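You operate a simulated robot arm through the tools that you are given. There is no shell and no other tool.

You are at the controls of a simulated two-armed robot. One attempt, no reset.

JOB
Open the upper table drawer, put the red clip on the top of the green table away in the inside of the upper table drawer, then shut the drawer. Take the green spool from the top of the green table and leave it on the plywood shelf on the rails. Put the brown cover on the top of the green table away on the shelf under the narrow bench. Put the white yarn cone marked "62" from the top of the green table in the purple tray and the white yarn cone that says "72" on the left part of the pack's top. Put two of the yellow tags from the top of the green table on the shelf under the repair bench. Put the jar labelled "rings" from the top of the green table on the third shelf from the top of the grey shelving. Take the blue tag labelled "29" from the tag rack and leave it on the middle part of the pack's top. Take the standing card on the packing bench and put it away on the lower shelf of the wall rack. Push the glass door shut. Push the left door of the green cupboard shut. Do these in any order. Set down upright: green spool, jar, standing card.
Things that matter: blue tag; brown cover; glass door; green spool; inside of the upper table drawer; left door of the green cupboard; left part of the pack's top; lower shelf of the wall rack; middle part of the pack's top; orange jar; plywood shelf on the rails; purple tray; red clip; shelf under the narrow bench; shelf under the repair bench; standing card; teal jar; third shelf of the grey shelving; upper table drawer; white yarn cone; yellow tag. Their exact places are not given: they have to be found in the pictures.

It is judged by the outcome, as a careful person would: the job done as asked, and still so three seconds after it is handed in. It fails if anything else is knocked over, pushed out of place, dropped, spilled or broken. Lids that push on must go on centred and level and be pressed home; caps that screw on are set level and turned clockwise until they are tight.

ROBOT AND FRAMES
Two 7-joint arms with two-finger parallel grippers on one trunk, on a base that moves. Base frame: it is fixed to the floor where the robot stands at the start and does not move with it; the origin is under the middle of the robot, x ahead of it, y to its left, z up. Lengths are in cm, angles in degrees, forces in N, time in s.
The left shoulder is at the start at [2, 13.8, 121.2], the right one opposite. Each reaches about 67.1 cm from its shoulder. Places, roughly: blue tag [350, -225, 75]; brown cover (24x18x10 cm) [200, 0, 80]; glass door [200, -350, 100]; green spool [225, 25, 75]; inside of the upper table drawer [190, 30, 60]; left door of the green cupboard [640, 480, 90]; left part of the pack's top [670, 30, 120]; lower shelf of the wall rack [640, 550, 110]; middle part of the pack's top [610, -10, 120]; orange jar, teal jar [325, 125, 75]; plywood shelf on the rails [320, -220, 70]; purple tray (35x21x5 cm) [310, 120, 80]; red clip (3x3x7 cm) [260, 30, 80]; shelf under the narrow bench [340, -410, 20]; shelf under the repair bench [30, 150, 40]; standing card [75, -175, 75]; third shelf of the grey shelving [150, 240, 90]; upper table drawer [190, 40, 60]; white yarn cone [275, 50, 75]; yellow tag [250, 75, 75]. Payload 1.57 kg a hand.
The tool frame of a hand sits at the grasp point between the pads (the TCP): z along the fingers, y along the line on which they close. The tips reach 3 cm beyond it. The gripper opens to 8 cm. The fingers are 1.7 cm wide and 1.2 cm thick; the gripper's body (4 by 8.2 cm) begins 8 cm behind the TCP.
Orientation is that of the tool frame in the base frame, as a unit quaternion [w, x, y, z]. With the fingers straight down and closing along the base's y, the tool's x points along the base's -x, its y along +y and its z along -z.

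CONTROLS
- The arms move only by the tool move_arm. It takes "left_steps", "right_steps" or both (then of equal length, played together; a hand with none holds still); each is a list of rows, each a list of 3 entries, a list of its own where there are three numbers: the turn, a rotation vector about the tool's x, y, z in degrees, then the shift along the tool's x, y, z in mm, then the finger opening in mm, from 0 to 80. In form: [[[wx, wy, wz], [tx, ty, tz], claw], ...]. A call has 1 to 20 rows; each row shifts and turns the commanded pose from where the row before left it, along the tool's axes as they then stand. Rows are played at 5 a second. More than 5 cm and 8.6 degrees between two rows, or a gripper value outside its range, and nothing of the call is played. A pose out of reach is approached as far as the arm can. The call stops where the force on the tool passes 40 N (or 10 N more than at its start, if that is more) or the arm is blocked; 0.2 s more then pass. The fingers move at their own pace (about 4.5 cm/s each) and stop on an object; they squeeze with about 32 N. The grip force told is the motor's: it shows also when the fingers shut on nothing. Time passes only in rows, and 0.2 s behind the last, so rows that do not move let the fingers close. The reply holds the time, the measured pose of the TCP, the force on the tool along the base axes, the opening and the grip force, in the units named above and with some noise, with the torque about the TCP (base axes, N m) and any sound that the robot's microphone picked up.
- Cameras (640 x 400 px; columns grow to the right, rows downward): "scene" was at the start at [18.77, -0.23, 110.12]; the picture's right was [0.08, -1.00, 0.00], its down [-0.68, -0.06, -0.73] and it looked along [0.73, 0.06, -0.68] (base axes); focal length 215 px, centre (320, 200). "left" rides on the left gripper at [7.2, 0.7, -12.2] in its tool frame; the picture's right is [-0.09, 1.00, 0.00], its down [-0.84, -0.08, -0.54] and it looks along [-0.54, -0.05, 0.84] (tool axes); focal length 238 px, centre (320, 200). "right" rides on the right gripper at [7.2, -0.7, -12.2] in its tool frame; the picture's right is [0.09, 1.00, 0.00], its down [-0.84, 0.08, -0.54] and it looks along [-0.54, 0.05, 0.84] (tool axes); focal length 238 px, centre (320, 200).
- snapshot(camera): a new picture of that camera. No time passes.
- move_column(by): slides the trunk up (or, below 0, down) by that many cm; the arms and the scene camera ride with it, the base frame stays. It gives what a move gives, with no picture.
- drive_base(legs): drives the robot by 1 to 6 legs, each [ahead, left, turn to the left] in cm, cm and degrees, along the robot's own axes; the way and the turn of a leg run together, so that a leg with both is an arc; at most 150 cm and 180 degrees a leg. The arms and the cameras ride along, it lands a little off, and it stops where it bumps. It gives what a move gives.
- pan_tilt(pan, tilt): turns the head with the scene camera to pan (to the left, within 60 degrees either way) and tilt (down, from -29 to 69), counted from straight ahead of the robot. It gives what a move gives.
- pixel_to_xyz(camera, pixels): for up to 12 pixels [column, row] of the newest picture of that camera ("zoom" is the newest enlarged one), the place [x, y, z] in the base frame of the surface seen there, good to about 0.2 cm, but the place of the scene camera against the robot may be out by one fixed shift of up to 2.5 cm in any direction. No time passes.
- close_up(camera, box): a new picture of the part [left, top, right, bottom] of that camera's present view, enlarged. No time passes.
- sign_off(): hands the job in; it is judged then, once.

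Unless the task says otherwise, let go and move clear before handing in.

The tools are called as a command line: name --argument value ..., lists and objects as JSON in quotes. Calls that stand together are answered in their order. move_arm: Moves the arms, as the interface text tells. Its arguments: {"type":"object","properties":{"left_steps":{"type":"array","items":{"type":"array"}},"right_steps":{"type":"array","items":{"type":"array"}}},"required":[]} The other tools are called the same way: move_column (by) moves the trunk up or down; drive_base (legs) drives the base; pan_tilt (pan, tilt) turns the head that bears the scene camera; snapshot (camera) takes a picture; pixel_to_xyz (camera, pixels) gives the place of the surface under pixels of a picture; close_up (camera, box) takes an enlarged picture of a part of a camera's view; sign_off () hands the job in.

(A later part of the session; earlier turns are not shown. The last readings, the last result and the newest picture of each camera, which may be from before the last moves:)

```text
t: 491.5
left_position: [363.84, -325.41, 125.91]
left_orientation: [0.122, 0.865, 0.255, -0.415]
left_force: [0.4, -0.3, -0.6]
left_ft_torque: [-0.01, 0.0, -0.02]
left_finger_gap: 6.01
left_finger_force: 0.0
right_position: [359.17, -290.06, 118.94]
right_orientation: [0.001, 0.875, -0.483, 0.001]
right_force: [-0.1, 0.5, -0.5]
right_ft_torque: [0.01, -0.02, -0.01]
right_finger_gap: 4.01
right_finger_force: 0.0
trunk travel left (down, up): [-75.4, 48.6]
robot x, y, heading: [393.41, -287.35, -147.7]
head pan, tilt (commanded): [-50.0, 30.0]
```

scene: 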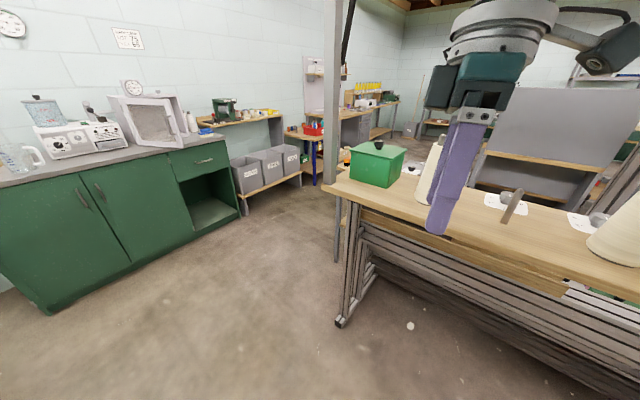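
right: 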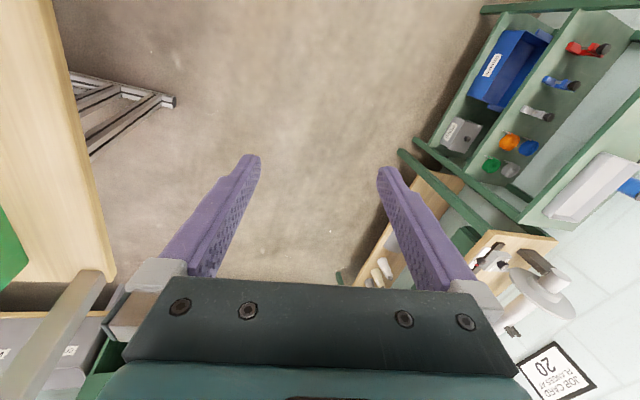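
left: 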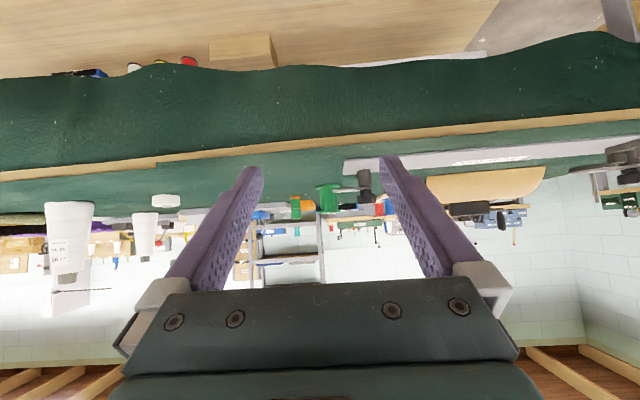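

The +90° wrist yaw works freely. Now set the left arm nearly horizontal and higher, turn back to face the shelf, and return the right yaw to 0 for reading labels.

move_arm --left_steps '[[[0, -7.25, 0], [-23, 0, -19], 40], [[0, -7.25, 0], [-25, 0, -16], 40], [[0, -7.25, 0], [-27, 0, -12.4], 40], [[0, -7.25, 0], [-28.7, 0, -8.8], 40], [[0, 0, 0], [0, 0, 0], 40], [[0, 0, 0], [0, 0, 0], 40], [[0, 0, 0], [0, 0, 0], 40], [[0, 0, 0], [0, 0, 0], 40], [[0, 0, 0], [0, 0, 0], 40], [[0, 0, 0], [0, 0, 0], 40], [[0, 0, 0], [0, 0, 0], 40]]' --right_steps '[[[0, 0, -8.2], [0, 0, 0], 30], [[0, 0, -8.2], [0, 0, 0], 30], [[0, 0, -8.2], [0, 0, 0], 30], [[0, 0, -8.2], [0, 0, 0], 30], [[0, 0, -8.2], [0, 0, 0], 30], [[0, 0, -8.2], [0, 0, 0], 30], [[0, 0, -8.2], [0, 0, 0], 30], [[0, 0, -8.2], [0, 0, 0], 30], [[0, 0, -8.2], [0, 0, 0], 30], [[0, 0, -8.2], [0, 0, 0], 30], [[0, 0, -8.2], [0, 0, 0], 30]]'

drive_base --legs '[[0, 0, -88.2], [0, 19, 0]]'

pan_tilt --pan 0 --tilt 25

snapshot --camera "scene"

```text
t: 493.9
left_position: [363.95, -325.12, 138.07]
left_orientation: [0.182, 0.734, 0.216, -0.618]
left_force: [0.2, 0.1, 0.6]
left_ft_torque: [0.01, 0.04, -0.03]
left_finger_gap: 4.01
left_finger_force: 0.1
right_position: [359.04, -290.07, 118.87]
right_orientation: [0.0, 0.96, 0.279, 0.001]
right_force: [-0.4, 0.1, 0.6]
right_ft_torque: [0.0, -0.03, 0.02]
right_finger_gap: 3.01
right_finger_force: 0.1
trunk travel left (down, up): [-75.4, 48.6]
robot x, y, heading: [393.75, -287.06, -147.5]
head pan, tilt (commanded): [-50.0, 30.0]
```

```text
t: 499.1
left_position: [338.72, -270.59, 138.13]
left_orientation: [-0.294, 0.68, -0.349, -0.573]
left_force: [-0.5, -0.2, 0.1]
left_ft_torque: [-0.01, 0.0, 0.02]
left_finger_gap: 4.0
left_finger_force: 0.0
right_position: [373.52, -263.97, 118.89]
right_orientation: [0.001, 0.888, -0.459, 0.0]
right_force: [0.8, -1.0, -0.4]
right_ft_torque: [-0.02, 0.01, 0.02]
right_finger_gap: 3.0
right_finger_force: 0.0
trunk travel left (down, up): [-75.4, 48.6]
robot x, y, heading: [377.94, -298.41, 124.9]
head pan, tilt (commanded): [-50.0, 30.0]
```

```text
t: 500.3
left_position: [338.69, -270.49, 138.15]
left_orientation: [-0.293, 0.681, -0.349, -0.573]
left_force: [0.8, -0.2, -0.8]
left_ft_torque: [0.03, -0.03, -0.01]
left_finger_gap: 4.02
left_finger_force: 0.0
right_position: [373.41, -264.0, 118.9]
right_orientation: [0.002, 0.888, -0.46, 0.0]
right_force: [-0.6, 0.1, 0.0]
right_ft_torque: [0.0, 0.04, 0.01]
right_finger_gap: 2.99
right_finger_force: 0.0
trunk travel left (down, up): [-75.4, 48.6]
robot x, y, heading: [378.01, -298.26, 125.3]
head pan, tilt (commanded): [0.0, 25.0]
```

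```text
taken
```

scene: 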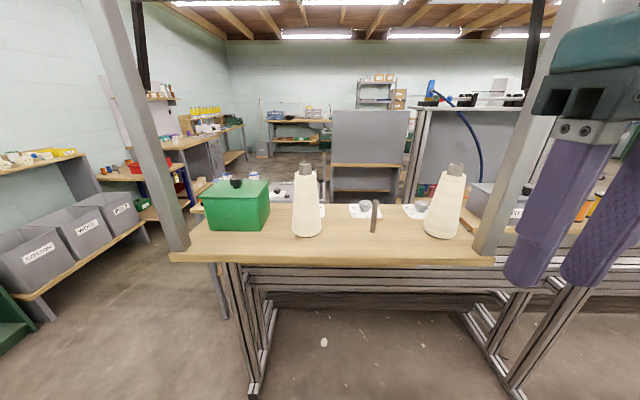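

Checking where my right elbow is relative to the right post (u≈178).

pan_tilt --pan -55 --tilt 10

snapshot --camera "scene"

pixel_to_xyz --camera "scene" --pixels '[[400, 100], [450, 100], [500, 150], [550, 200], [600, 150], [350, 150], [300, 200], [620, 250]]'

```text
t: 501.6
left_position: [338.61, -270.64, 138.1]
left_orientation: [-0.293, 0.681, -0.349, -0.573]
left_force: [0.1, 0.2, 0.4]
left_ft_torque: [0.03, 0.0, -0.01]
left_finger_gap: 4.01
left_finger_force: 0.1
right_position: [373.61, -263.99, 118.88]
right_orientation: [0.001, 0.888, -0.46, -0.001]
right_force: [-0.1, -0.3, -0.2]
right_ft_torque: [0.01, -0.02, -0.03]
right_finger_gap: 3.0
right_finger_force: 0.1
trunk travel left (down, up): [-75.4, 48.6]
robot x, y, heading: [377.79, -298.23, 125.5]
head pan, tilt (commanded): [-55.0, 10.0]
```

```text
taken
```

scene: 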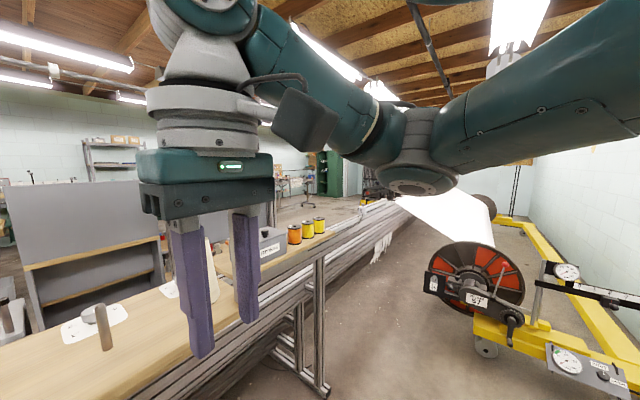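

```text
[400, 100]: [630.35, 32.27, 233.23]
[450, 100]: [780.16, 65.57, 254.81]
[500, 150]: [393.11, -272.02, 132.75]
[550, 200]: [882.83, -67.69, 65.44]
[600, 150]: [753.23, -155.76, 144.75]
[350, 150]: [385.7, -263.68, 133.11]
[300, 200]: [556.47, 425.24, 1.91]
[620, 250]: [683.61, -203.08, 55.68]
```

The elbow sticks out to within the post's line unless the arm is straightened. I'll lower the trunk 10 cm (to pass under the rod) and extend the right hand 15 cm forward first.

move_column --by -10

move_arm --right_steps '[[[0, 0, 0], [-35, 0, -10], 30], [[0, 0, 0], [-35, 0, -5], 30], [[0, 0, 0], [-35, 0, 0], 30], [[0, 0, 0], [-35, 0, 0], 30], [[0, 0, 0], [-20, 0, 0], 30], [[0, 0, 0], [0, 0, 0], 30]]'

snapshot --camera "scene"

pixel_to_xyz --camera "scene" --pixels '[[450, 150], [480, 150], [500, 170], [400, 150], [520, 150], [350, 120], [430, 180]]'

```text
t: 502.9
left_position: [338.69, -270.56, 128.03]
left_orientation: [-0.293, 0.681, -0.349, -0.574]
left_force: [-0.3, 0.6, 0.6]
left_ft_torque: [0.01, 0.02, 0.0]
left_finger_gap: 4.0
left_finger_force: 0.1
right_position: [373.59, -263.96, 108.86]
right_orientation: [0.002, 0.888, -0.459, 0.0]
right_force: [-0.4, -0.5, -0.3]
right_ft_torque: [0.0, 0.01, -0.04]
right_finger_gap: 3.01
right_finger_force: 0.1
trunk travel left (down, up): [-65.4, 58.6]
robot x, y, heading: [378.12, -298.64, 125.4]
head pan, tilt (commanded): [-55.0, 10.0]
```

```text
t: 504.3
left_position: [338.8, -270.49, 128.09]
left_orientation: [-0.294, 0.68, -0.349, -0.573]
left_force: [0.3, 0.1, -0.1]
left_ft_torque: [0.01, -0.02, -0.01]
left_finger_gap: 4.01
left_finger_force: 0.1
right_position: [364.19, -250.83, 110.36]
right_orientation: [0.001, 0.888, -0.459, -0.002]
right_force: [-0.3, 0.6, 0.1]
right_ft_torque: [-0.04, -0.02, -0.01]
right_finger_gap: 2.99
right_finger_force: 0.0
trunk travel left (down, up): [-65.4, 58.6]
robot x, y, heading: [377.93, -298.08, 125.3]
head pan, tilt (commanded): [-55.0, 10.0]
```

```text
taken
```

scene: 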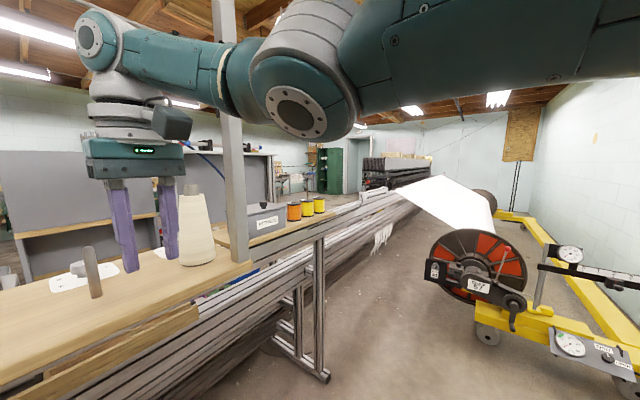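

```text
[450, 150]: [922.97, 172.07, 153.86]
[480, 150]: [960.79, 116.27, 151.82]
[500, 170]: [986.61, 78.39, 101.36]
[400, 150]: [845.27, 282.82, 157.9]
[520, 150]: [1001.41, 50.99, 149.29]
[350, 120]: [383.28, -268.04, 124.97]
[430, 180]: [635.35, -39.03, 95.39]
```

Elbow is now at lateral ~22–26 cm (post at 33). Driving forward 20 cm and checking.

drive_base --legs '[[20, 0, 0]]'

snapshot --camera "right"

pan_tilt --pan -25 --tilt 25

snapshot --camera "scene"

```text
t: 505.9
left_position: [327.21, -254.33, 127.95]
left_orientation: [-0.294, 0.68, -0.349, -0.574]
left_force: [0.1, -0.9, -0.5]
left_ft_torque: [0.01, 0.01, 0.02]
left_finger_gap: 3.98
left_finger_force: 0.1
right_position: [352.76, -234.58, 110.39]
right_orientation: [0.001, 0.888, -0.459, -0.001]
right_force: [0.2, 1.1, 0.0]
right_ft_torque: [-0.03, 0.0, 0.01]
right_finger_gap: 3.0
right_finger_force: 0.0
trunk travel left (down, up): [-65.4, 58.6]
robot x, y, heading: [366.92, -282.52, 125.2]
head pan, tilt (commanded): [-55.0, 10.0]
```

```text
taken
```

right: 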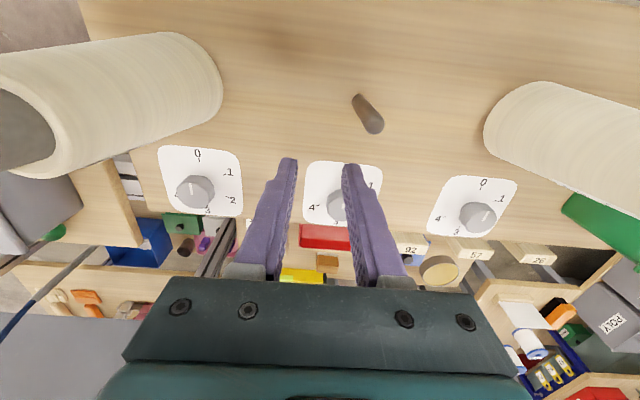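

```text
t: 506.8
left_position: [327.16, -254.27, 128.07]
left_orientation: [-0.293, 0.681, -0.349, -0.573]
left_force: [1.1, 0.5, 0.1]
left_ft_torque: [-0.02, 0.02, 0.0]
left_finger_gap: 4.04
left_finger_force: 0.1
right_position: [352.75, -234.54, 110.36]
right_orientation: [0.0, 0.888, -0.459, -0.001]
right_force: [0.4, -0.4, -0.6]
right_ft_torque: [-0.03, 0.0, 0.02]
right_finger_gap: 2.99
right_finger_force: 0.1
trunk travel left (down, up): [-65.4, 58.6]
robot x, y, heading: [366.7, -282.16, 125.5]
head pan, tilt (commanded): [-25.0, 25.0]
```

```text
taken
```

scene: 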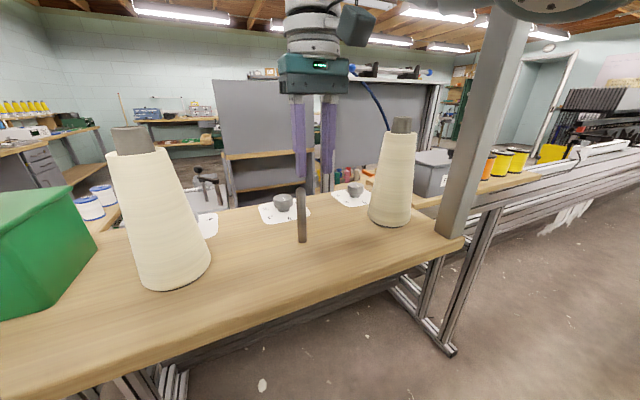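

Clear so far. Driving another 14 cm, watching the right post.

drive_base --legs '[[14, 0, 0]]'

snapshot --camera "right"

snapshot --camera "scene"

```text
t: 508.1
left_position: [322.5, -247.81, 127.95]
left_orientation: [-0.293, 0.683, -0.349, -0.571]
left_force: [0.3, 0.7, -0.2]
left_ft_torque: [0.02, 0.05, 0.04]
left_finger_gap: 4.0
left_finger_force: 0.1
right_position: [348.09, -227.84, 110.2]
right_orientation: [0.001, 0.889, -0.458, 0.003]
right_force: [-0.2, -0.2, 0.6]
right_ft_torque: [-0.01, 0.02, 0.01]
right_finger_gap: 3.0
right_finger_force: 0.0
trunk travel left (down, up): [-65.4, 58.6]
robot x, y, heading: [361.8, -275.21, 125.9]
head pan, tilt (commanded): [-25.0, 25.0]
stopped in leg 1: the robot was blocked; the commanded pose is now the measured one
```

```text
taken
```

right: 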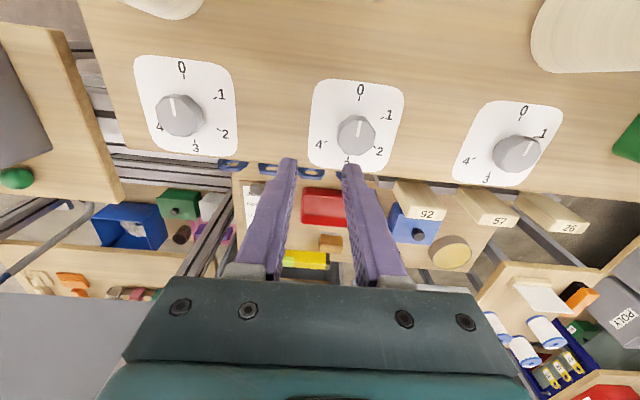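

```text
taken
```

scene: 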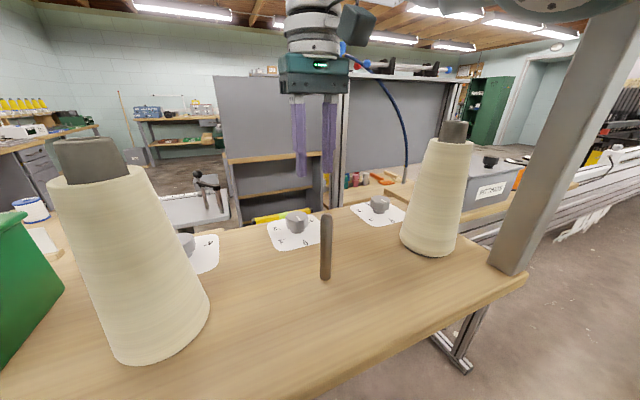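

The robot was blocked after 8 cm. Looking right to see whether my elbow is against the post.

pan_tilt --pan -58 --tilt 0

snapshot --camera "scene"

pan_tilt --pan 0 --tilt 65

snapshot --camera "scene"

```text
t: 509.0
left_position: [322.85, -247.73, 127.38]
left_orientation: [-0.293, 0.685, -0.348, -0.569]
left_force: [-0.1, 0.3, 0.0]
left_ft_torque: [0.0, -0.02, 0.02]
left_finger_gap: 3.98
left_finger_force: 0.1
right_position: [348.62, -227.94, 109.69]
right_orientation: [0.001, 0.888, -0.459, 0.006]
right_force: [0.4, -0.5, 0.4]
right_ft_torque: [-0.02, -0.02, -0.03]
right_finger_gap: 3.01
right_finger_force: 0.0
trunk travel left (down, up): [-65.4, 58.6]
robot x, y, heading: [362.14, -274.86, 125.6]
head pan, tilt (commanded): [-58.0, 0.0]
```

```text
taken
```

scene: 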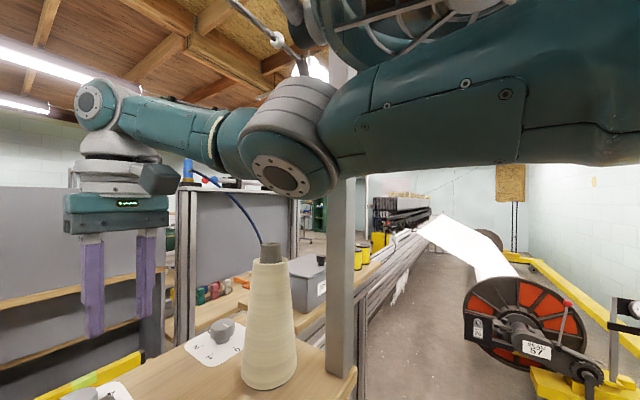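

```text
t: 510.4
left_position: [322.7, -247.86, 127.5]
left_orientation: [-0.291, 0.686, -0.349, -0.569]
left_force: [-0.1, 0.0, -1.3]
left_ft_torque: [0.0, 0.01, 0.0]
left_finger_gap: 4.01
left_finger_force: 0.1
right_position: [348.43, -228.02, 109.89]
right_orientation: [0.003, 0.889, -0.458, 0.006]
right_force: [0.4, 0.0, 0.7]
right_ft_torque: [0.0, -0.01, 0.01]
right_finger_gap: 3.0
right_finger_force: 0.0
trunk travel left (down, up): [-65.4, 58.6]
robot x, y, heading: [361.6, -275.17, 125.3]
head pan, tilt (commanded): [0.0, 65.0]
```

```text
taken
```

scene: 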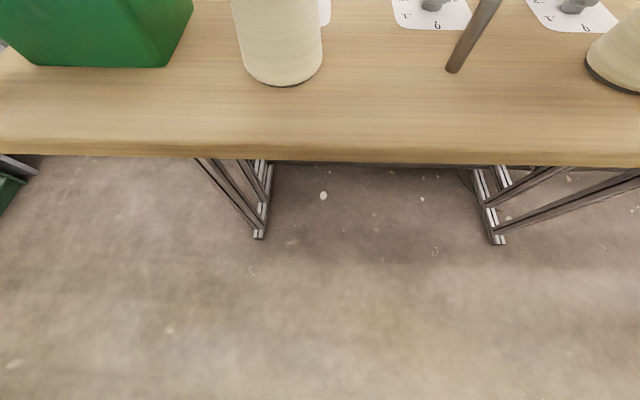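

My right upper arm is against the post, so this route is too tight. I'll back straight out and instead approach the tags from the open end of the shelf (facing +u) with the left arm.

drive_base --legs '[[-32, 0, 0]]'

pan_tilt --pan -20 --tilt 25

snapshot --camera "scene"

```text
t: 512.5
left_position: [340.6, -273.54, 128.07]
left_orientation: [-0.292, 0.682, -0.347, -0.574]
left_force: [-1.0, 0.3, -0.1]
left_ft_torque: [0.0, 0.03, 0.01]
left_finger_gap: 4.0
left_finger_force: 0.0
right_position: [366.01, -253.48, 110.42]
right_orientation: [0.001, 0.89, -0.457, -0.001]
right_force: [0.8, 0.0, -0.2]
right_ft_torque: [-0.03, 0.01, -0.03]
right_finger_gap: 3.03
right_finger_force: 0.1
trunk travel left (down, up): [-65.4, 58.6]
robot x, y, heading: [380.24, -300.69, 125.8]
head pan, tilt (commanded): [0.0, 65.0]
```

```text
t: 513.6
left_position: [340.45, -273.46, 128.04]
left_orientation: [-0.292, 0.682, -0.347, -0.574]
left_force: [0.1, -0.2, -0.4]
left_ft_torque: [-0.01, 0.02, 0.02]
left_finger_gap: 4.0
left_finger_force: 0.0
right_position: [366.0, -253.29, 110.5]
right_orientation: [0.001, 0.89, -0.455, 0.0]
right_force: [0.1, -0.4, -0.5]
right_ft_torque: [0.02, 0.04, -0.01]
right_finger_gap: 2.99
right_finger_force: 0.2
trunk travel left (down, up): [-65.4, 58.6]
robot x, y, heading: [380.47, -300.68, 125.9]
head pan, tilt (commanded): [-20.0, 25.0]
```

```text
taken
```

scene: 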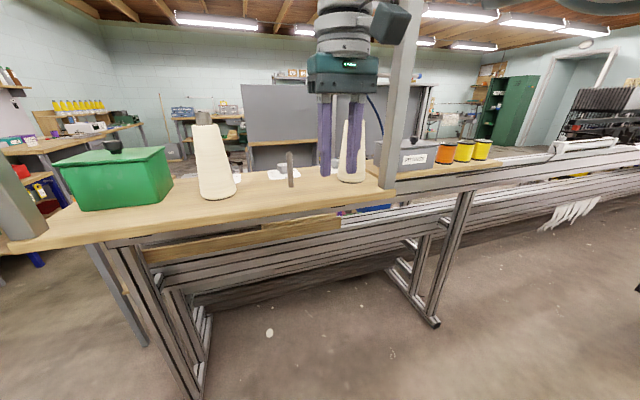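

All is still in place. I'll go back in 30 cm briefly (stopping before the post) just to read the blue tags' labels with the right camera.

drive_base --legs '[[0, 2, -0.8], [29, 0, 0]]'

snapshot --camera "right"

close_up --camera "right" --box '[180, 120, 340, 220]'

```text
t: 516.0
left_position: [322.49, -250.29, 128.03]
left_orientation: [-0.294, 0.68, -0.35, -0.573]
left_force: [-0.7, 0.7, 0.2]
left_ft_torque: [0.0, 0.02, 0.01]
left_finger_gap: 3.99
left_finger_force: 0.1
right_position: [348.06, -230.51, 110.38]
right_orientation: [0.002, 0.888, -0.46, -0.001]
right_force: [-0.6, 0.0, 0.6]
right_ft_torque: [-0.04, 0.01, 0.0]
right_finger_gap: 3.01
right_finger_force: 0.1
trunk travel left (down, up): [-65.4, 58.6]
robot x, y, heading: [361.68, -278.13, 125.0]
head pan, tilt (commanded): [-20.0, 25.0]
```

```text
taken
```

right: 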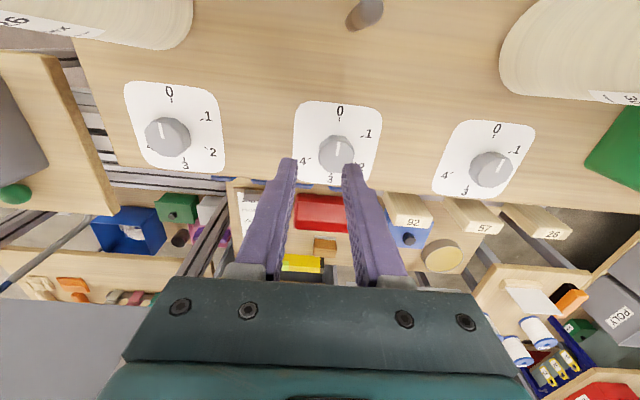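

```text
4.00 times, centred on (260, 170) of right
```

zoom: 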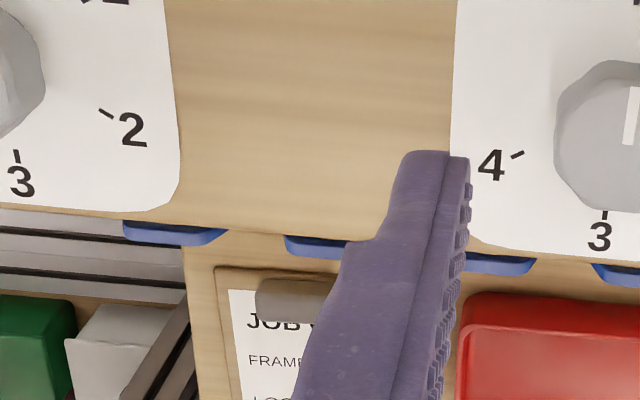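

Only the tops of four blue tags peek over the shelf edge; their faces aren't readable from here. I'll back out and view them from the front-right over the clamp machine.

drive_base --legs '[[-32, 0, 0], [0, 115, 0], [150, 0, 0], [0, 0, 90], [0, 0, 90]]'

snapshot --camera "scene"

```text
t: 538.4
left_position: [241.05, -272.73, 128.04]
left_orientation: [0.576, 0.342, 0.684, -0.287]
left_force: [0.2, -0.7, 0.6]
left_ft_torque: [0.0, 0.0, 0.0]
left_finger_gap: 3.96
left_finger_force: 0.1
right_position: [215.96, -293.12, 110.45]
right_orientation: [0.001, 0.45, 0.893, 0.001]
right_force: [0.6, 0.4, 0.3]
right_ft_torque: [0.01, 0.02, 0.0]
right_finger_gap: 2.99
right_finger_force: 0.1
trunk travel left (down, up): [-65.4, 58.6]
robot x, y, heading: [201.19, -246.21, -52.8]
head pan, tilt (commanded): [-20.0, 25.0]
```

```text
taken
```

scene: 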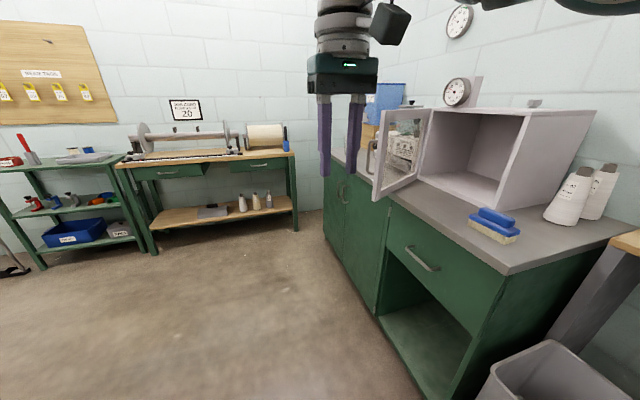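

The open glass door of the cabinet is right here at (395,150). Both hands are free, so I'll do it now — measuring the door and cabinet.

close_up --camera "scene" --box '[330, 60, 620, 260]'

pixel_to_xyz --camera "scene" --pixels '[[378, 195], [378, 150], [392, 112], [425, 112], [420, 175], [490, 115], [590, 112], [500, 195], [425, 165], [375, 145], [440, 190], [400, 180]]'

```text
2.00 times, centred on (475, 160) of scene
```

zoom: 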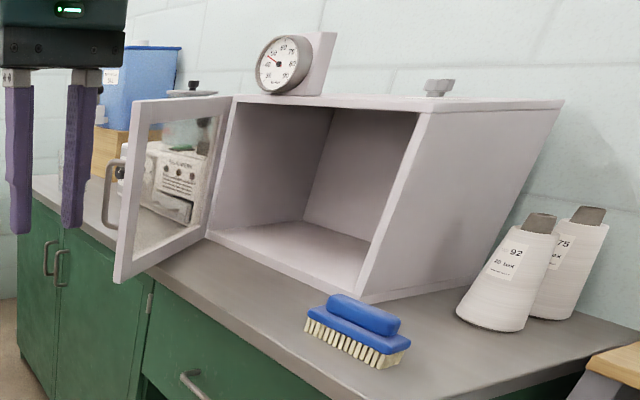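

```text
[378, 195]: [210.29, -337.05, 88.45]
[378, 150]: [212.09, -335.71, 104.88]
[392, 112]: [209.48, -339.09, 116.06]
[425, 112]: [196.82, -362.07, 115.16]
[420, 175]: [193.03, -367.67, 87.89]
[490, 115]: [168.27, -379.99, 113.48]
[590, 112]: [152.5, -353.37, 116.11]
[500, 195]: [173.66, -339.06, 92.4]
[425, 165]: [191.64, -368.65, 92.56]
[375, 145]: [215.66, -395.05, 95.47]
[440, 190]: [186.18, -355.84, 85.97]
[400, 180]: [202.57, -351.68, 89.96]
```

The door is hinged on its far side and about 63° open; pushing its free edge toward the cabinet will shut it. Moving to stand squarely in front (facing −u).

drive_base --legs '[[0, 20, 0], [62, 0, 0], [0, 0, -93]]'

pan_tilt --pan 10 --tilt 20

snapshot --camera "scene"

snapshot --camera "left"

```text
t: 546.9
left_position: [225.56, -322.1, 127.98]
left_orientation: [0.194, 0.73, 0.229, -0.614]
left_force: [0.3, -0.7, -0.5]
left_ft_torque: [0.0, 0.02, -0.03]
left_finger_gap: 4.01
left_finger_force: 0.1
right_position: [205.99, -296.26, 110.45]
right_orientation: [0.001, 0.955, 0.297, -0.001]
right_force: [0.4, 0.0, 0.4]
right_ft_torque: [0.0, 0.02, 0.02]
right_finger_gap: 2.99
right_finger_force: 0.0
trunk travel left (down, up): [-65.4, 58.6]
robot x, y, heading: [253.74, -282.87, -145.6]
head pan, tilt (commanded): [-20.0, 25.0]
```

```text
t: 547.9
left_position: [225.36, -322.11, 127.99]
left_orientation: [0.194, 0.73, 0.229, -0.615]
left_force: [-0.1, 0.1, 0.3]
left_ft_torque: [0.04, 0.05, 0.0]
left_finger_gap: 3.97
left_finger_force: 0.1
right_position: [205.96, -296.25, 110.36]
right_orientation: [0.001, 0.955, 0.295, -0.001]
right_force: [0.1, 0.6, -0.9]
right_ft_torque: [0.01, -0.02, 0.02]
right_finger_gap: 3.0
right_finger_force: 0.2
trunk travel left (down, up): [-65.4, 58.6]
robot x, y, heading: [253.57, -283.01, -145.2]
head pan, tilt (commanded): [10.0, 20.0]
```

```text
taken
```

scene: 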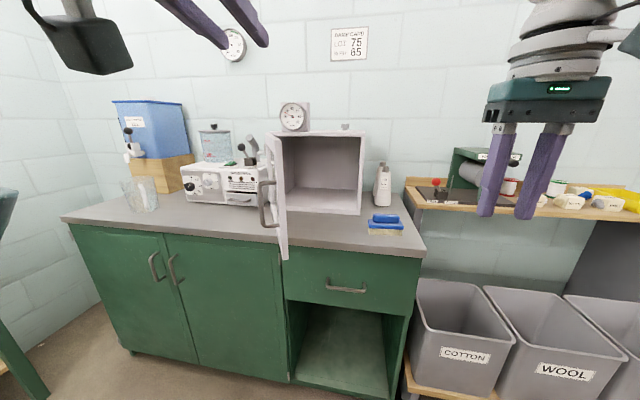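

```text
taken
```

left: 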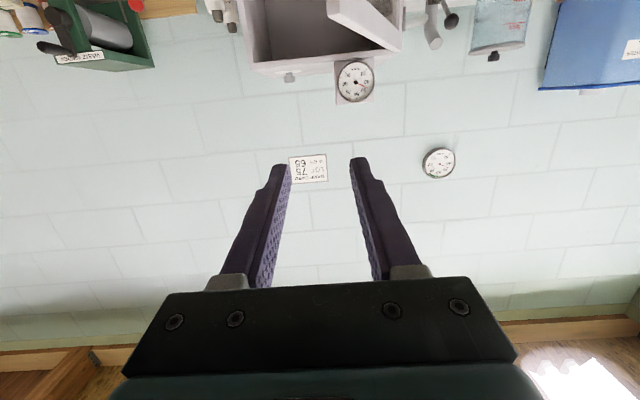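

Now in front of the cabinet; door edge at (278,190). Measuring the door stile, handle, bench edge, and the right-hand shelf for clearance.

pixel_to_xyz --camera "scene" --pixels '[[283, 250], [282, 220], [276, 150], [270, 140], [263, 185], [264, 222], [282, 132], [360, 135], [360, 210], [415, 205], [520, 212], [285, 243]]'

close_up --camera "scene" --box '[230, 110, 390, 270]'

```text
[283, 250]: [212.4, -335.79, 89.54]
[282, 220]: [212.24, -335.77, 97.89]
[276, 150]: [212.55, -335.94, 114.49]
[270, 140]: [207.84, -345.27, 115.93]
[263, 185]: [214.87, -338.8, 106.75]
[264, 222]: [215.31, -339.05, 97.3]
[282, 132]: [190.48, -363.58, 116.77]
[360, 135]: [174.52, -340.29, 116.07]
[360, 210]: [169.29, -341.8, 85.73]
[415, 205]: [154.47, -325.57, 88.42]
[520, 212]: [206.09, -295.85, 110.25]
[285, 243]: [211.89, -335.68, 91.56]
```

```text
2.50 times, centred on (310, 190) of scene
```

zoom: 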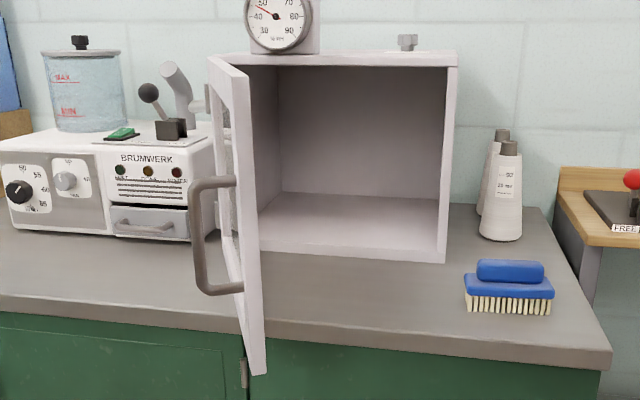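

Door free edge ≈(u −14, v −397), z 88–113, handle z 95–105. I'll push above the handle at z≈109 with the closed left fist: retract the right hand 15 cm, close left fingers, lower 19 cm.

move_arm --left_steps '[[[0, 0, 0], [0, 0, 0], 0], [[0, 0, 0], [0, 0, 0], 0], [[0, 0, 0], [0, 0, 0], 0], [[0, 0, 0], [0, 0, 0], 0], [[0, 0, 0], [0, 0, 0], 0]]' --right_steps '[[[0, 0, 0], [35, 0, 0], 30], [[0, 0, 0], [35, 0, 0], 30], [[0, 0, 0], [35, 0, 0], 30], [[0, 0, 0], [35, 0, 0], 30], [[0, 0, 0], [10, 0, 0], 30]]'

move_column --by -19

drive_base --legs '[[0, 5.5, 0]]'

snapshot --camera "left"

snapshot --camera "scene"

```text
t: 549.1
left_position: [225.48, -322.24, 128.04]
left_orientation: [0.192, 0.73, 0.228, -0.615]
left_force: [0.3, -0.8, -0.8]
left_ft_torque: [0.03, 0.0, -0.01]
left_finger_gap: 0.0
left_finger_force: 21.0
right_position: [218.48, -287.85, 110.38]
right_orientation: [0.0, 0.956, 0.294, 0.001]
right_force: [-0.4, 0.5, -0.1]
right_ft_torque: [-0.02, 0.0, 0.01]
right_finger_gap: 2.99
right_finger_force: 0.1
trunk travel left (down, up): [-65.4, 58.6]
robot x, y, heading: [253.71, -283.19, -145.6]
head pan, tilt (commanded): [10.0, 20.0]
```

```text
t: 551.1
left_position: [225.49, -322.09, 109.01]
left_orientation: [0.194, 0.73, 0.23, -0.614]
left_force: [-0.1, -0.6, -0.1]
left_ft_torque: [0.02, -0.01, -0.02]
left_finger_gap: 0.0
left_finger_force: 21.6
right_position: [218.4, -287.88, 91.45]
right_orientation: [0.001, 0.955, 0.295, 0.001]
right_force: [-0.3, 0.3, -0.3]
right_ft_torque: [0.01, 0.02, 0.01]
right_finger_gap: 3.0
right_finger_force: 0.0
trunk travel left (down, up): [-46.4, 77.6]
robot x, y, heading: [253.79, -283.27, -145.3]
head pan, tilt (commanded): [10.0, 20.0]
```

```text
t: 552.1
left_position: [228.57, -326.72, 108.97]
left_orientation: [0.193, 0.73, 0.229, -0.614]
left_force: [0.3, 0.0, 0.0]
left_ft_torque: [-0.02, 0.0, 0.02]
left_finger_gap: 0.0
left_finger_force: 20.7
right_position: [221.64, -292.33, 91.43]
right_orientation: [0.0, 0.955, 0.296, 0.0]
right_force: [0.2, 0.6, -0.3]
right_ft_torque: [-0.02, 0.02, -0.04]
right_finger_gap: 2.98
right_finger_force: 0.1
trunk travel left (down, up): [-46.4, 77.6]
robot x, y, heading: [256.93, -287.77, -145.3]
head pan, tilt (commanded): [10.0, 20.0]
```

```text
taken
```

left: 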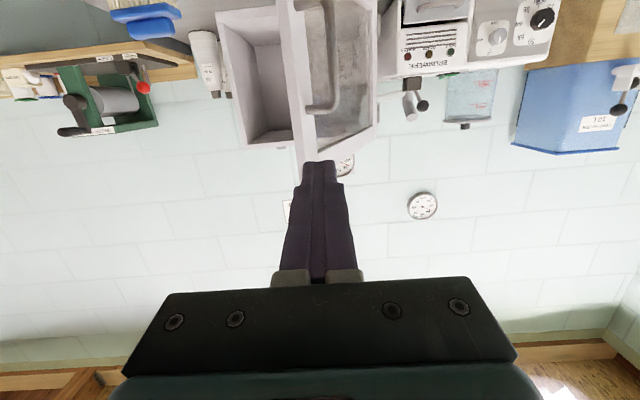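

```text
taken
```

scene: 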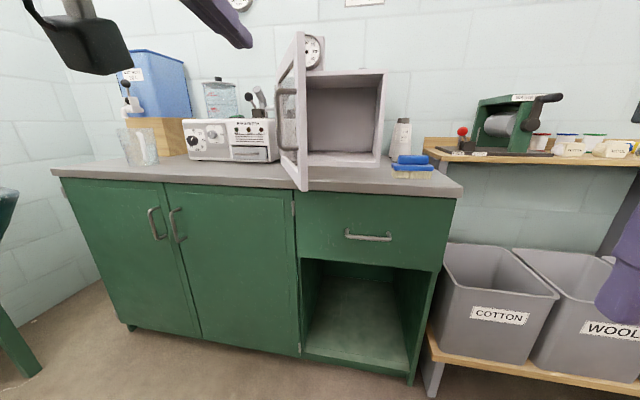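

The fist is lined up just outside the stile (left camera 318 vs stile ~300). Advancing 17 cm to touch the edge.

drive_base --legs '[[16, 0, 0]]'

snapshot --camera "left"

```text
t: 553.5
left_position: [215.49, -335.5, 109.08]
left_orientation: [0.192, 0.73, 0.227, -0.615]
left_force: [0.0, 0.6, -0.3]
left_ft_torque: [0.0, 0.0, -0.01]
left_finger_gap: 0.0
left_finger_force: 21.2
right_position: [208.47, -301.2, 91.44]
right_orientation: [0.001, 0.956, 0.294, 0.0]
right_force: [-0.3, 0.1, -0.1]
right_ft_torque: [-0.01, -0.03, -0.01]
right_finger_gap: 3.01
right_finger_force: 0.1
trunk travel left (down, up): [-46.4, 77.6]
robot x, y, heading: [244.22, -296.58, -145.7]
head pan, tilt (commanded): [10.0, 20.0]
```

```text
taken
```

left: 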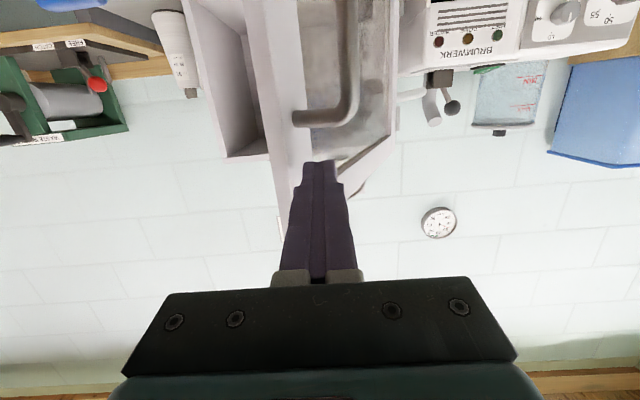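

The fist is beside the outer face near the stile. Now push along the closing arc with diagonal base moves.

drive_base --legs '[[3, -6, 0], [5, -6, 0]]'

snapshot --camera "left"

snapshot --camera "scene"

```text
t: 555.2
left_position: [202.15, -329.87, 108.99]
left_orientation: [0.192, 0.73, 0.227, -0.615]
left_force: [-0.1, -0.2, -0.3]
left_ft_torque: [0.0, 0.02, 0.02]
left_finger_gap: 0.02
left_finger_force: 21.4
right_position: [195.29, -295.61, 91.35]
right_orientation: [0.0, 0.956, 0.293, 0.001]
right_force: [-0.3, -0.2, 0.4]
right_ft_torque: [0.04, -0.03, 0.0]
right_finger_gap: 3.01
right_finger_force: 0.1
trunk travel left (down, up): [-46.4, 77.6]
robot x, y, heading: [230.88, -291.22, -145.9]
head pan, tilt (commanded): [10.0, 20.0]
```

```text
taken
```

left: 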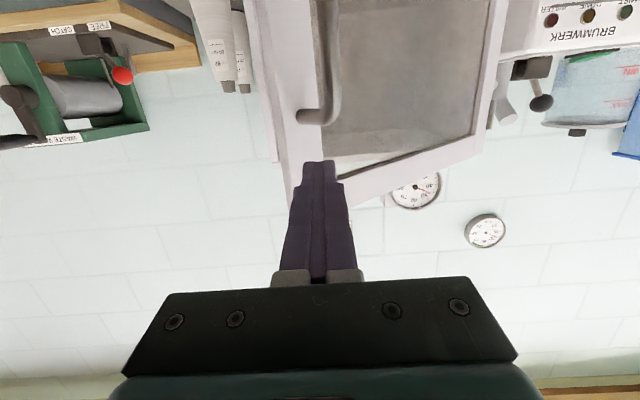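

```text
taken
```

scene: 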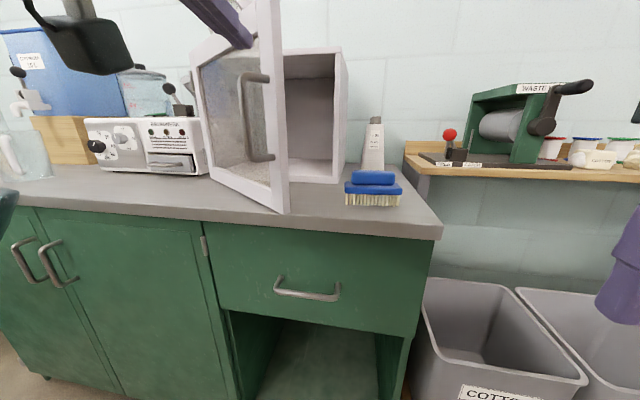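

The door is about 45° open now. Checking that the blue brush isn't in the door's sweep.

pixel_to_xyz --camera "scene" --pixels '[[347, 195], [350, 180], [375, 180], [398, 195], [288, 205], [280, 110], [340, 60], [335, 180], [285, 150]]'

```text
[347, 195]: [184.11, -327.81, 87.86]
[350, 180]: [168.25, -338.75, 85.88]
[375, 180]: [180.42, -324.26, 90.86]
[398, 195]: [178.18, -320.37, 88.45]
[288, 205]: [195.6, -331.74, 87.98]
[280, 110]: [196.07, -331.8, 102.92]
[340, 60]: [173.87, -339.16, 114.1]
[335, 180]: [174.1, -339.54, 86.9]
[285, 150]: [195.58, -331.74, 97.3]
```

The brush clears the door's arc by ~2 cm. Continue pushing.

drive_base --legs '[[11, -2, 0]]'

drive_base --legs '[[7, -2, 0]]'

snapshot --camera "left"

snapshot --camera "scene"

```text
t: 556.4
left_position: [191.81, -334.46, 109.03]
left_orientation: [0.191, 0.731, 0.227, -0.615]
left_force: [-0.4, 0.4, -0.1]
left_ft_torque: [0.05, 0.01, 0.01]
left_finger_gap: 0.01
left_finger_force: 21.2
right_position: [184.83, -300.14, 91.45]
right_orientation: [0.0, 0.956, 0.293, 0.002]
right_force: [-0.4, 0.8, -1.2]
right_ft_torque: [0.01, 0.0, 0.0]
right_finger_gap: 2.99
right_finger_force: 0.0
trunk travel left (down, up): [-46.4, 77.6]
robot x, y, heading: [220.46, -295.76, -145.9]
head pan, tilt (commanded): [10.0, 20.0]
```

```text
t: 557.4
left_position: [184.89, -336.8, 108.99]
left_orientation: [0.191, 0.73, 0.227, -0.616]
left_force: [0.5, 0.2, -0.1]
left_ft_torque: [0.03, 0.0, -0.01]
left_finger_gap: 0.0
left_finger_force: 21.2
right_position: [178.04, -302.33, 91.3]
right_orientation: [0.001, 0.956, 0.293, 0.001]
right_force: [0.4, 0.2, 0.2]
right_ft_torque: [0.01, -0.02, -0.02]
right_finger_gap: 3.02
right_finger_force: 0.0
trunk travel left (down, up): [-46.4, 77.6]
robot x, y, heading: [213.43, -298.07, -145.9]
head pan, tilt (commanded): [10.0, 20.0]
```

```text
taken
```

left: 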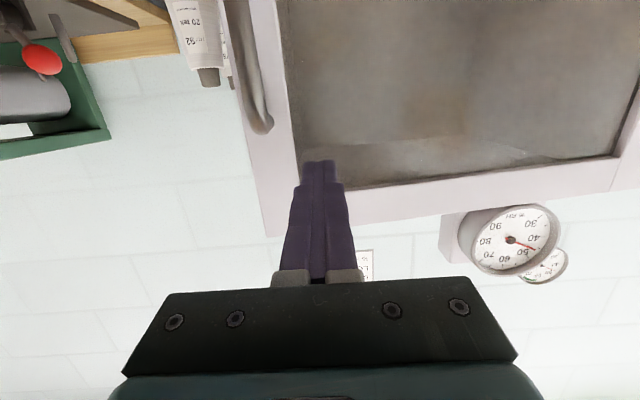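

```text
taken
```

scene: 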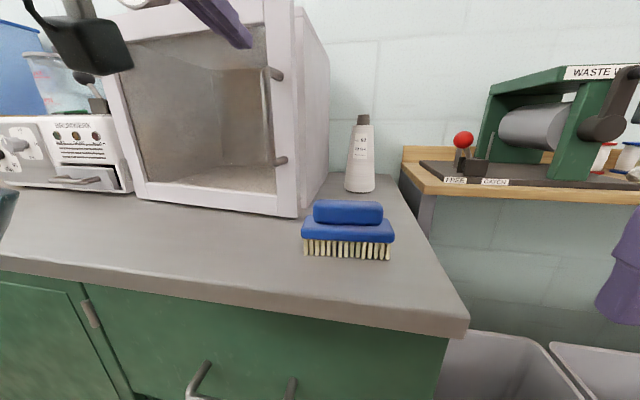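

Almost shut. Final push with the arm (force-limited).

move_arm --left_steps '[[[0, 0, 0], [0, 0, 15], 0], [[0, 0, 0], [0, 0, 15], 0], [[0, 0, 0], [0, 0, 15], 0], [[0, 0, 0], [0, 0, 10], 0], [[0, 0, 0], [0, 0, 10], 0]]'

snapshot --camera "scene"

```text
t: 558.6
left_position: [180.37, -339.99, 108.07]
left_orientation: [0.192, 0.729, 0.226, -0.617]
left_force: [24.5, 15.0, -3.3]
left_ft_torque: [-0.14, -0.06, 0.03]
left_finger_gap: 0.0
left_finger_force: 21.6
right_position: [178.69, -302.07, 91.1]
right_orientation: [0.0, 0.956, 0.294, 0.003]
right_force: [0.7, 0.3, -0.1]
right_ft_torque: [-0.01, -0.03, -0.05]
right_finger_gap: 3.02
right_finger_force: 0.0
trunk travel left (down, up): [-46.4, 77.6]
robot x, y, heading: [213.12, -297.93, -145.6]
head pan, tilt (commanded): [10.0, 20.0]
stopped in row 5 (left hand): the force on the tool passed its limit at 43 N (the readings are from after the stop); the commanded pose is now the measured one
```

```text
taken
```

scene: 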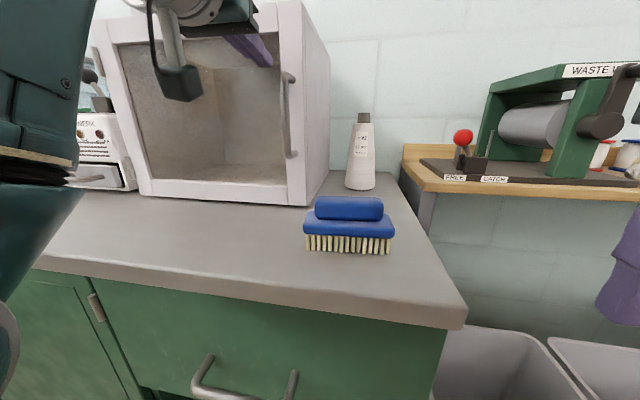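

The door is shut against its stop (43 N). Backing away and verifying it stays closed.

drive_base --legs '[[-30, 0, 0]]'

snapshot --camera "scene"

close_up --camera "scene" --box '[180, 80, 400, 240]'

```text
t: 560.7
left_position: [205.01, -323.08, 108.36]
left_orientation: [0.192, 0.727, 0.226, -0.619]
left_force: [-0.4, 0.0, -0.3]
left_ft_torque: [-0.01, 0.01, -0.01]
left_finger_gap: 0.0
left_finger_force: 21.5
right_position: [203.2, -285.29, 91.4]
right_orientation: [0.001, 0.956, 0.294, 0.001]
right_force: [0.5, 0.9, 0.0]
right_ft_torque: [0.04, 0.03, -0.02]
right_finger_gap: 2.99
right_finger_force: 0.1
trunk travel left (down, up): [-46.4, 77.6]
robot x, y, heading: [238.44, -280.88, -145.6]
head pan, tilt (commanded): [10.0, 20.0]
```

```text
taken
```

scene: 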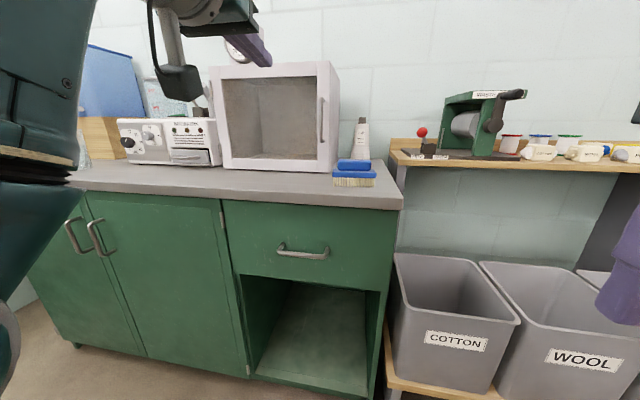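

```text
2.50 times, centred on (290, 160) of scene
```

zoom: 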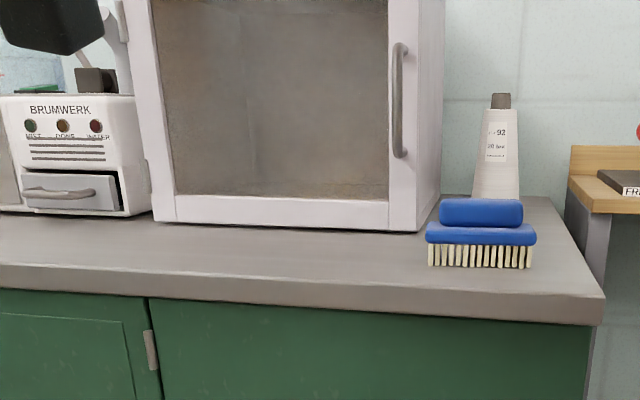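

The glass door is shut and stays shut. Now raise the trunk 35 cm, turn around and view the blue tags' faces from beside the spool table.

move_column --by 35

drive_base --legs '[[0, 0, -90], [0, 0, -90], [18, 24, 0]]'

pan_tilt --pan -15 --tilt 30

snapshot --camera "scene"

```text
t: 564.1
left_position: [205.02, -323.08, 143.46]
left_orientation: [0.193, 0.726, 0.226, -0.62]
left_force: [0.1, -0.6, 0.3]
left_ft_torque: [-0.01, -0.01, -0.03]
left_finger_gap: 0.0
left_finger_force: 21.1
right_position: [203.21, -285.26, 126.43]
right_orientation: [0.001, 0.956, 0.294, 0.002]
right_force: [-0.3, -0.6, -0.1]
right_ft_torque: [-0.05, 0.04, -0.03]
right_finger_gap: 3.0
right_finger_force: 0.0
trunk travel left (down, up): [-81.4, 42.6]
robot x, y, heading: [238.29, -280.59, -145.9]
head pan, tilt (commanded): [10.0, 20.0]
```

```text
t: 573.9
left_position: [275.33, -209.57, 143.4]
left_orientation: [0.622, -0.216, 0.73, 0.184]
left_force: [-0.6, 0.1, -1.1]
left_ft_torque: [-0.01, -0.01, -0.03]
left_finger_gap: 0.01
left_finger_force: 21.6
right_position: [276.36, -247.5, 126.41]
right_orientation: [-0.002, -0.28, 0.96, 0.001]
right_force: [-0.3, -0.6, -0.1]
right_ft_torque: [-0.04, 0.0, -0.02]
right_finger_gap: 3.02
right_finger_force: 0.0
trunk travel left (down, up): [-81.4, 42.6]
robot x, y, heading: [240.74, -251.02, 32.6]
head pan, tilt (commanded): [10.0, 20.0]
```

```text
t: 574.8
left_position: [275.39, -209.5, 143.31]
left_orientation: [0.622, -0.217, 0.729, 0.185]
left_force: [0.5, -0.1, -0.5]
left_ft_torque: [0.01, -0.01, -0.01]
left_finger_gap: 0.0
left_finger_force: 21.2
right_position: [276.13, -247.34, 126.4]
right_orientation: [-0.001, -0.281, 0.96, 0.0]
right_force: [0.5, 0.2, 0.1]
right_ft_torque: [0.0, -0.01, 0.0]
right_finger_gap: 2.99
right_finger_force: 0.0
trunk travel left (down, up): [-81.4, 42.6]
robot x, y, heading: [240.53, -251.12, 32.6]
head pan, tilt (commanded): [-15.0, 30.0]
```

```text
taken
```

scene: 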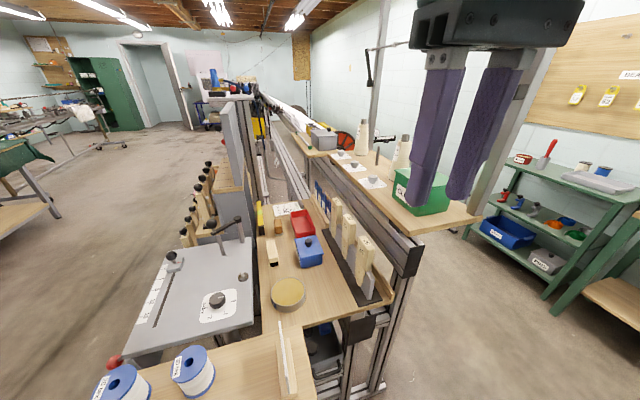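

Now the blue tags are visible at (323,200). Zooming in strongly.

close_up --camera "scene" --box '[300, 165, 350, 225]'

close_up --camera "scene" --box '[310, 175, 335, 215]'

pixel_to_xyz --camera "scene" --pixels '[[320, 200], [322, 195], [325, 203], [328, 208], [318, 190], [337, 215], [350, 235], [365, 255], [300, 260], [345, 265], [275, 290], [360, 320]]'

```text
6.67 times, centred on (325, 195) of scene
```

zoom: 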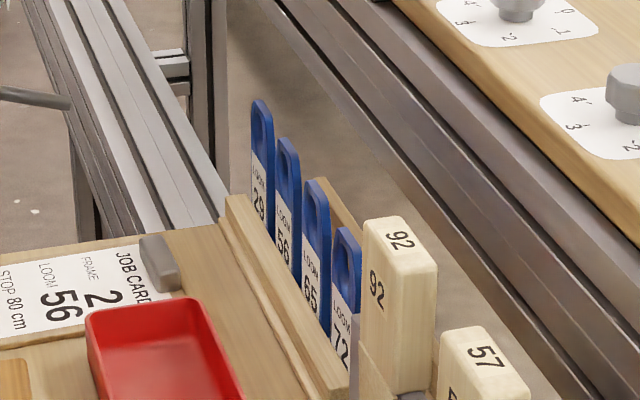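

```text
10.00 times, centred on (322, 195) of scene
```

zoom: 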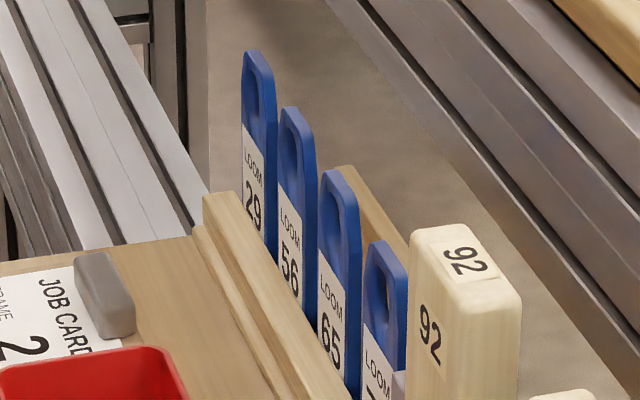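

```text
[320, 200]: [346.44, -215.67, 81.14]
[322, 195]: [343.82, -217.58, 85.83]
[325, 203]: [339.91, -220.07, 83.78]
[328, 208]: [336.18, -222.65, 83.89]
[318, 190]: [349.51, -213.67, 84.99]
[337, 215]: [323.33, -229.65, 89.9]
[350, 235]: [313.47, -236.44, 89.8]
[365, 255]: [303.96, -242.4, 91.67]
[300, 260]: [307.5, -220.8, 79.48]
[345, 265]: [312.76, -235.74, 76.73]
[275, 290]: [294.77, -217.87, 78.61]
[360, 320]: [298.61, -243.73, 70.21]
```

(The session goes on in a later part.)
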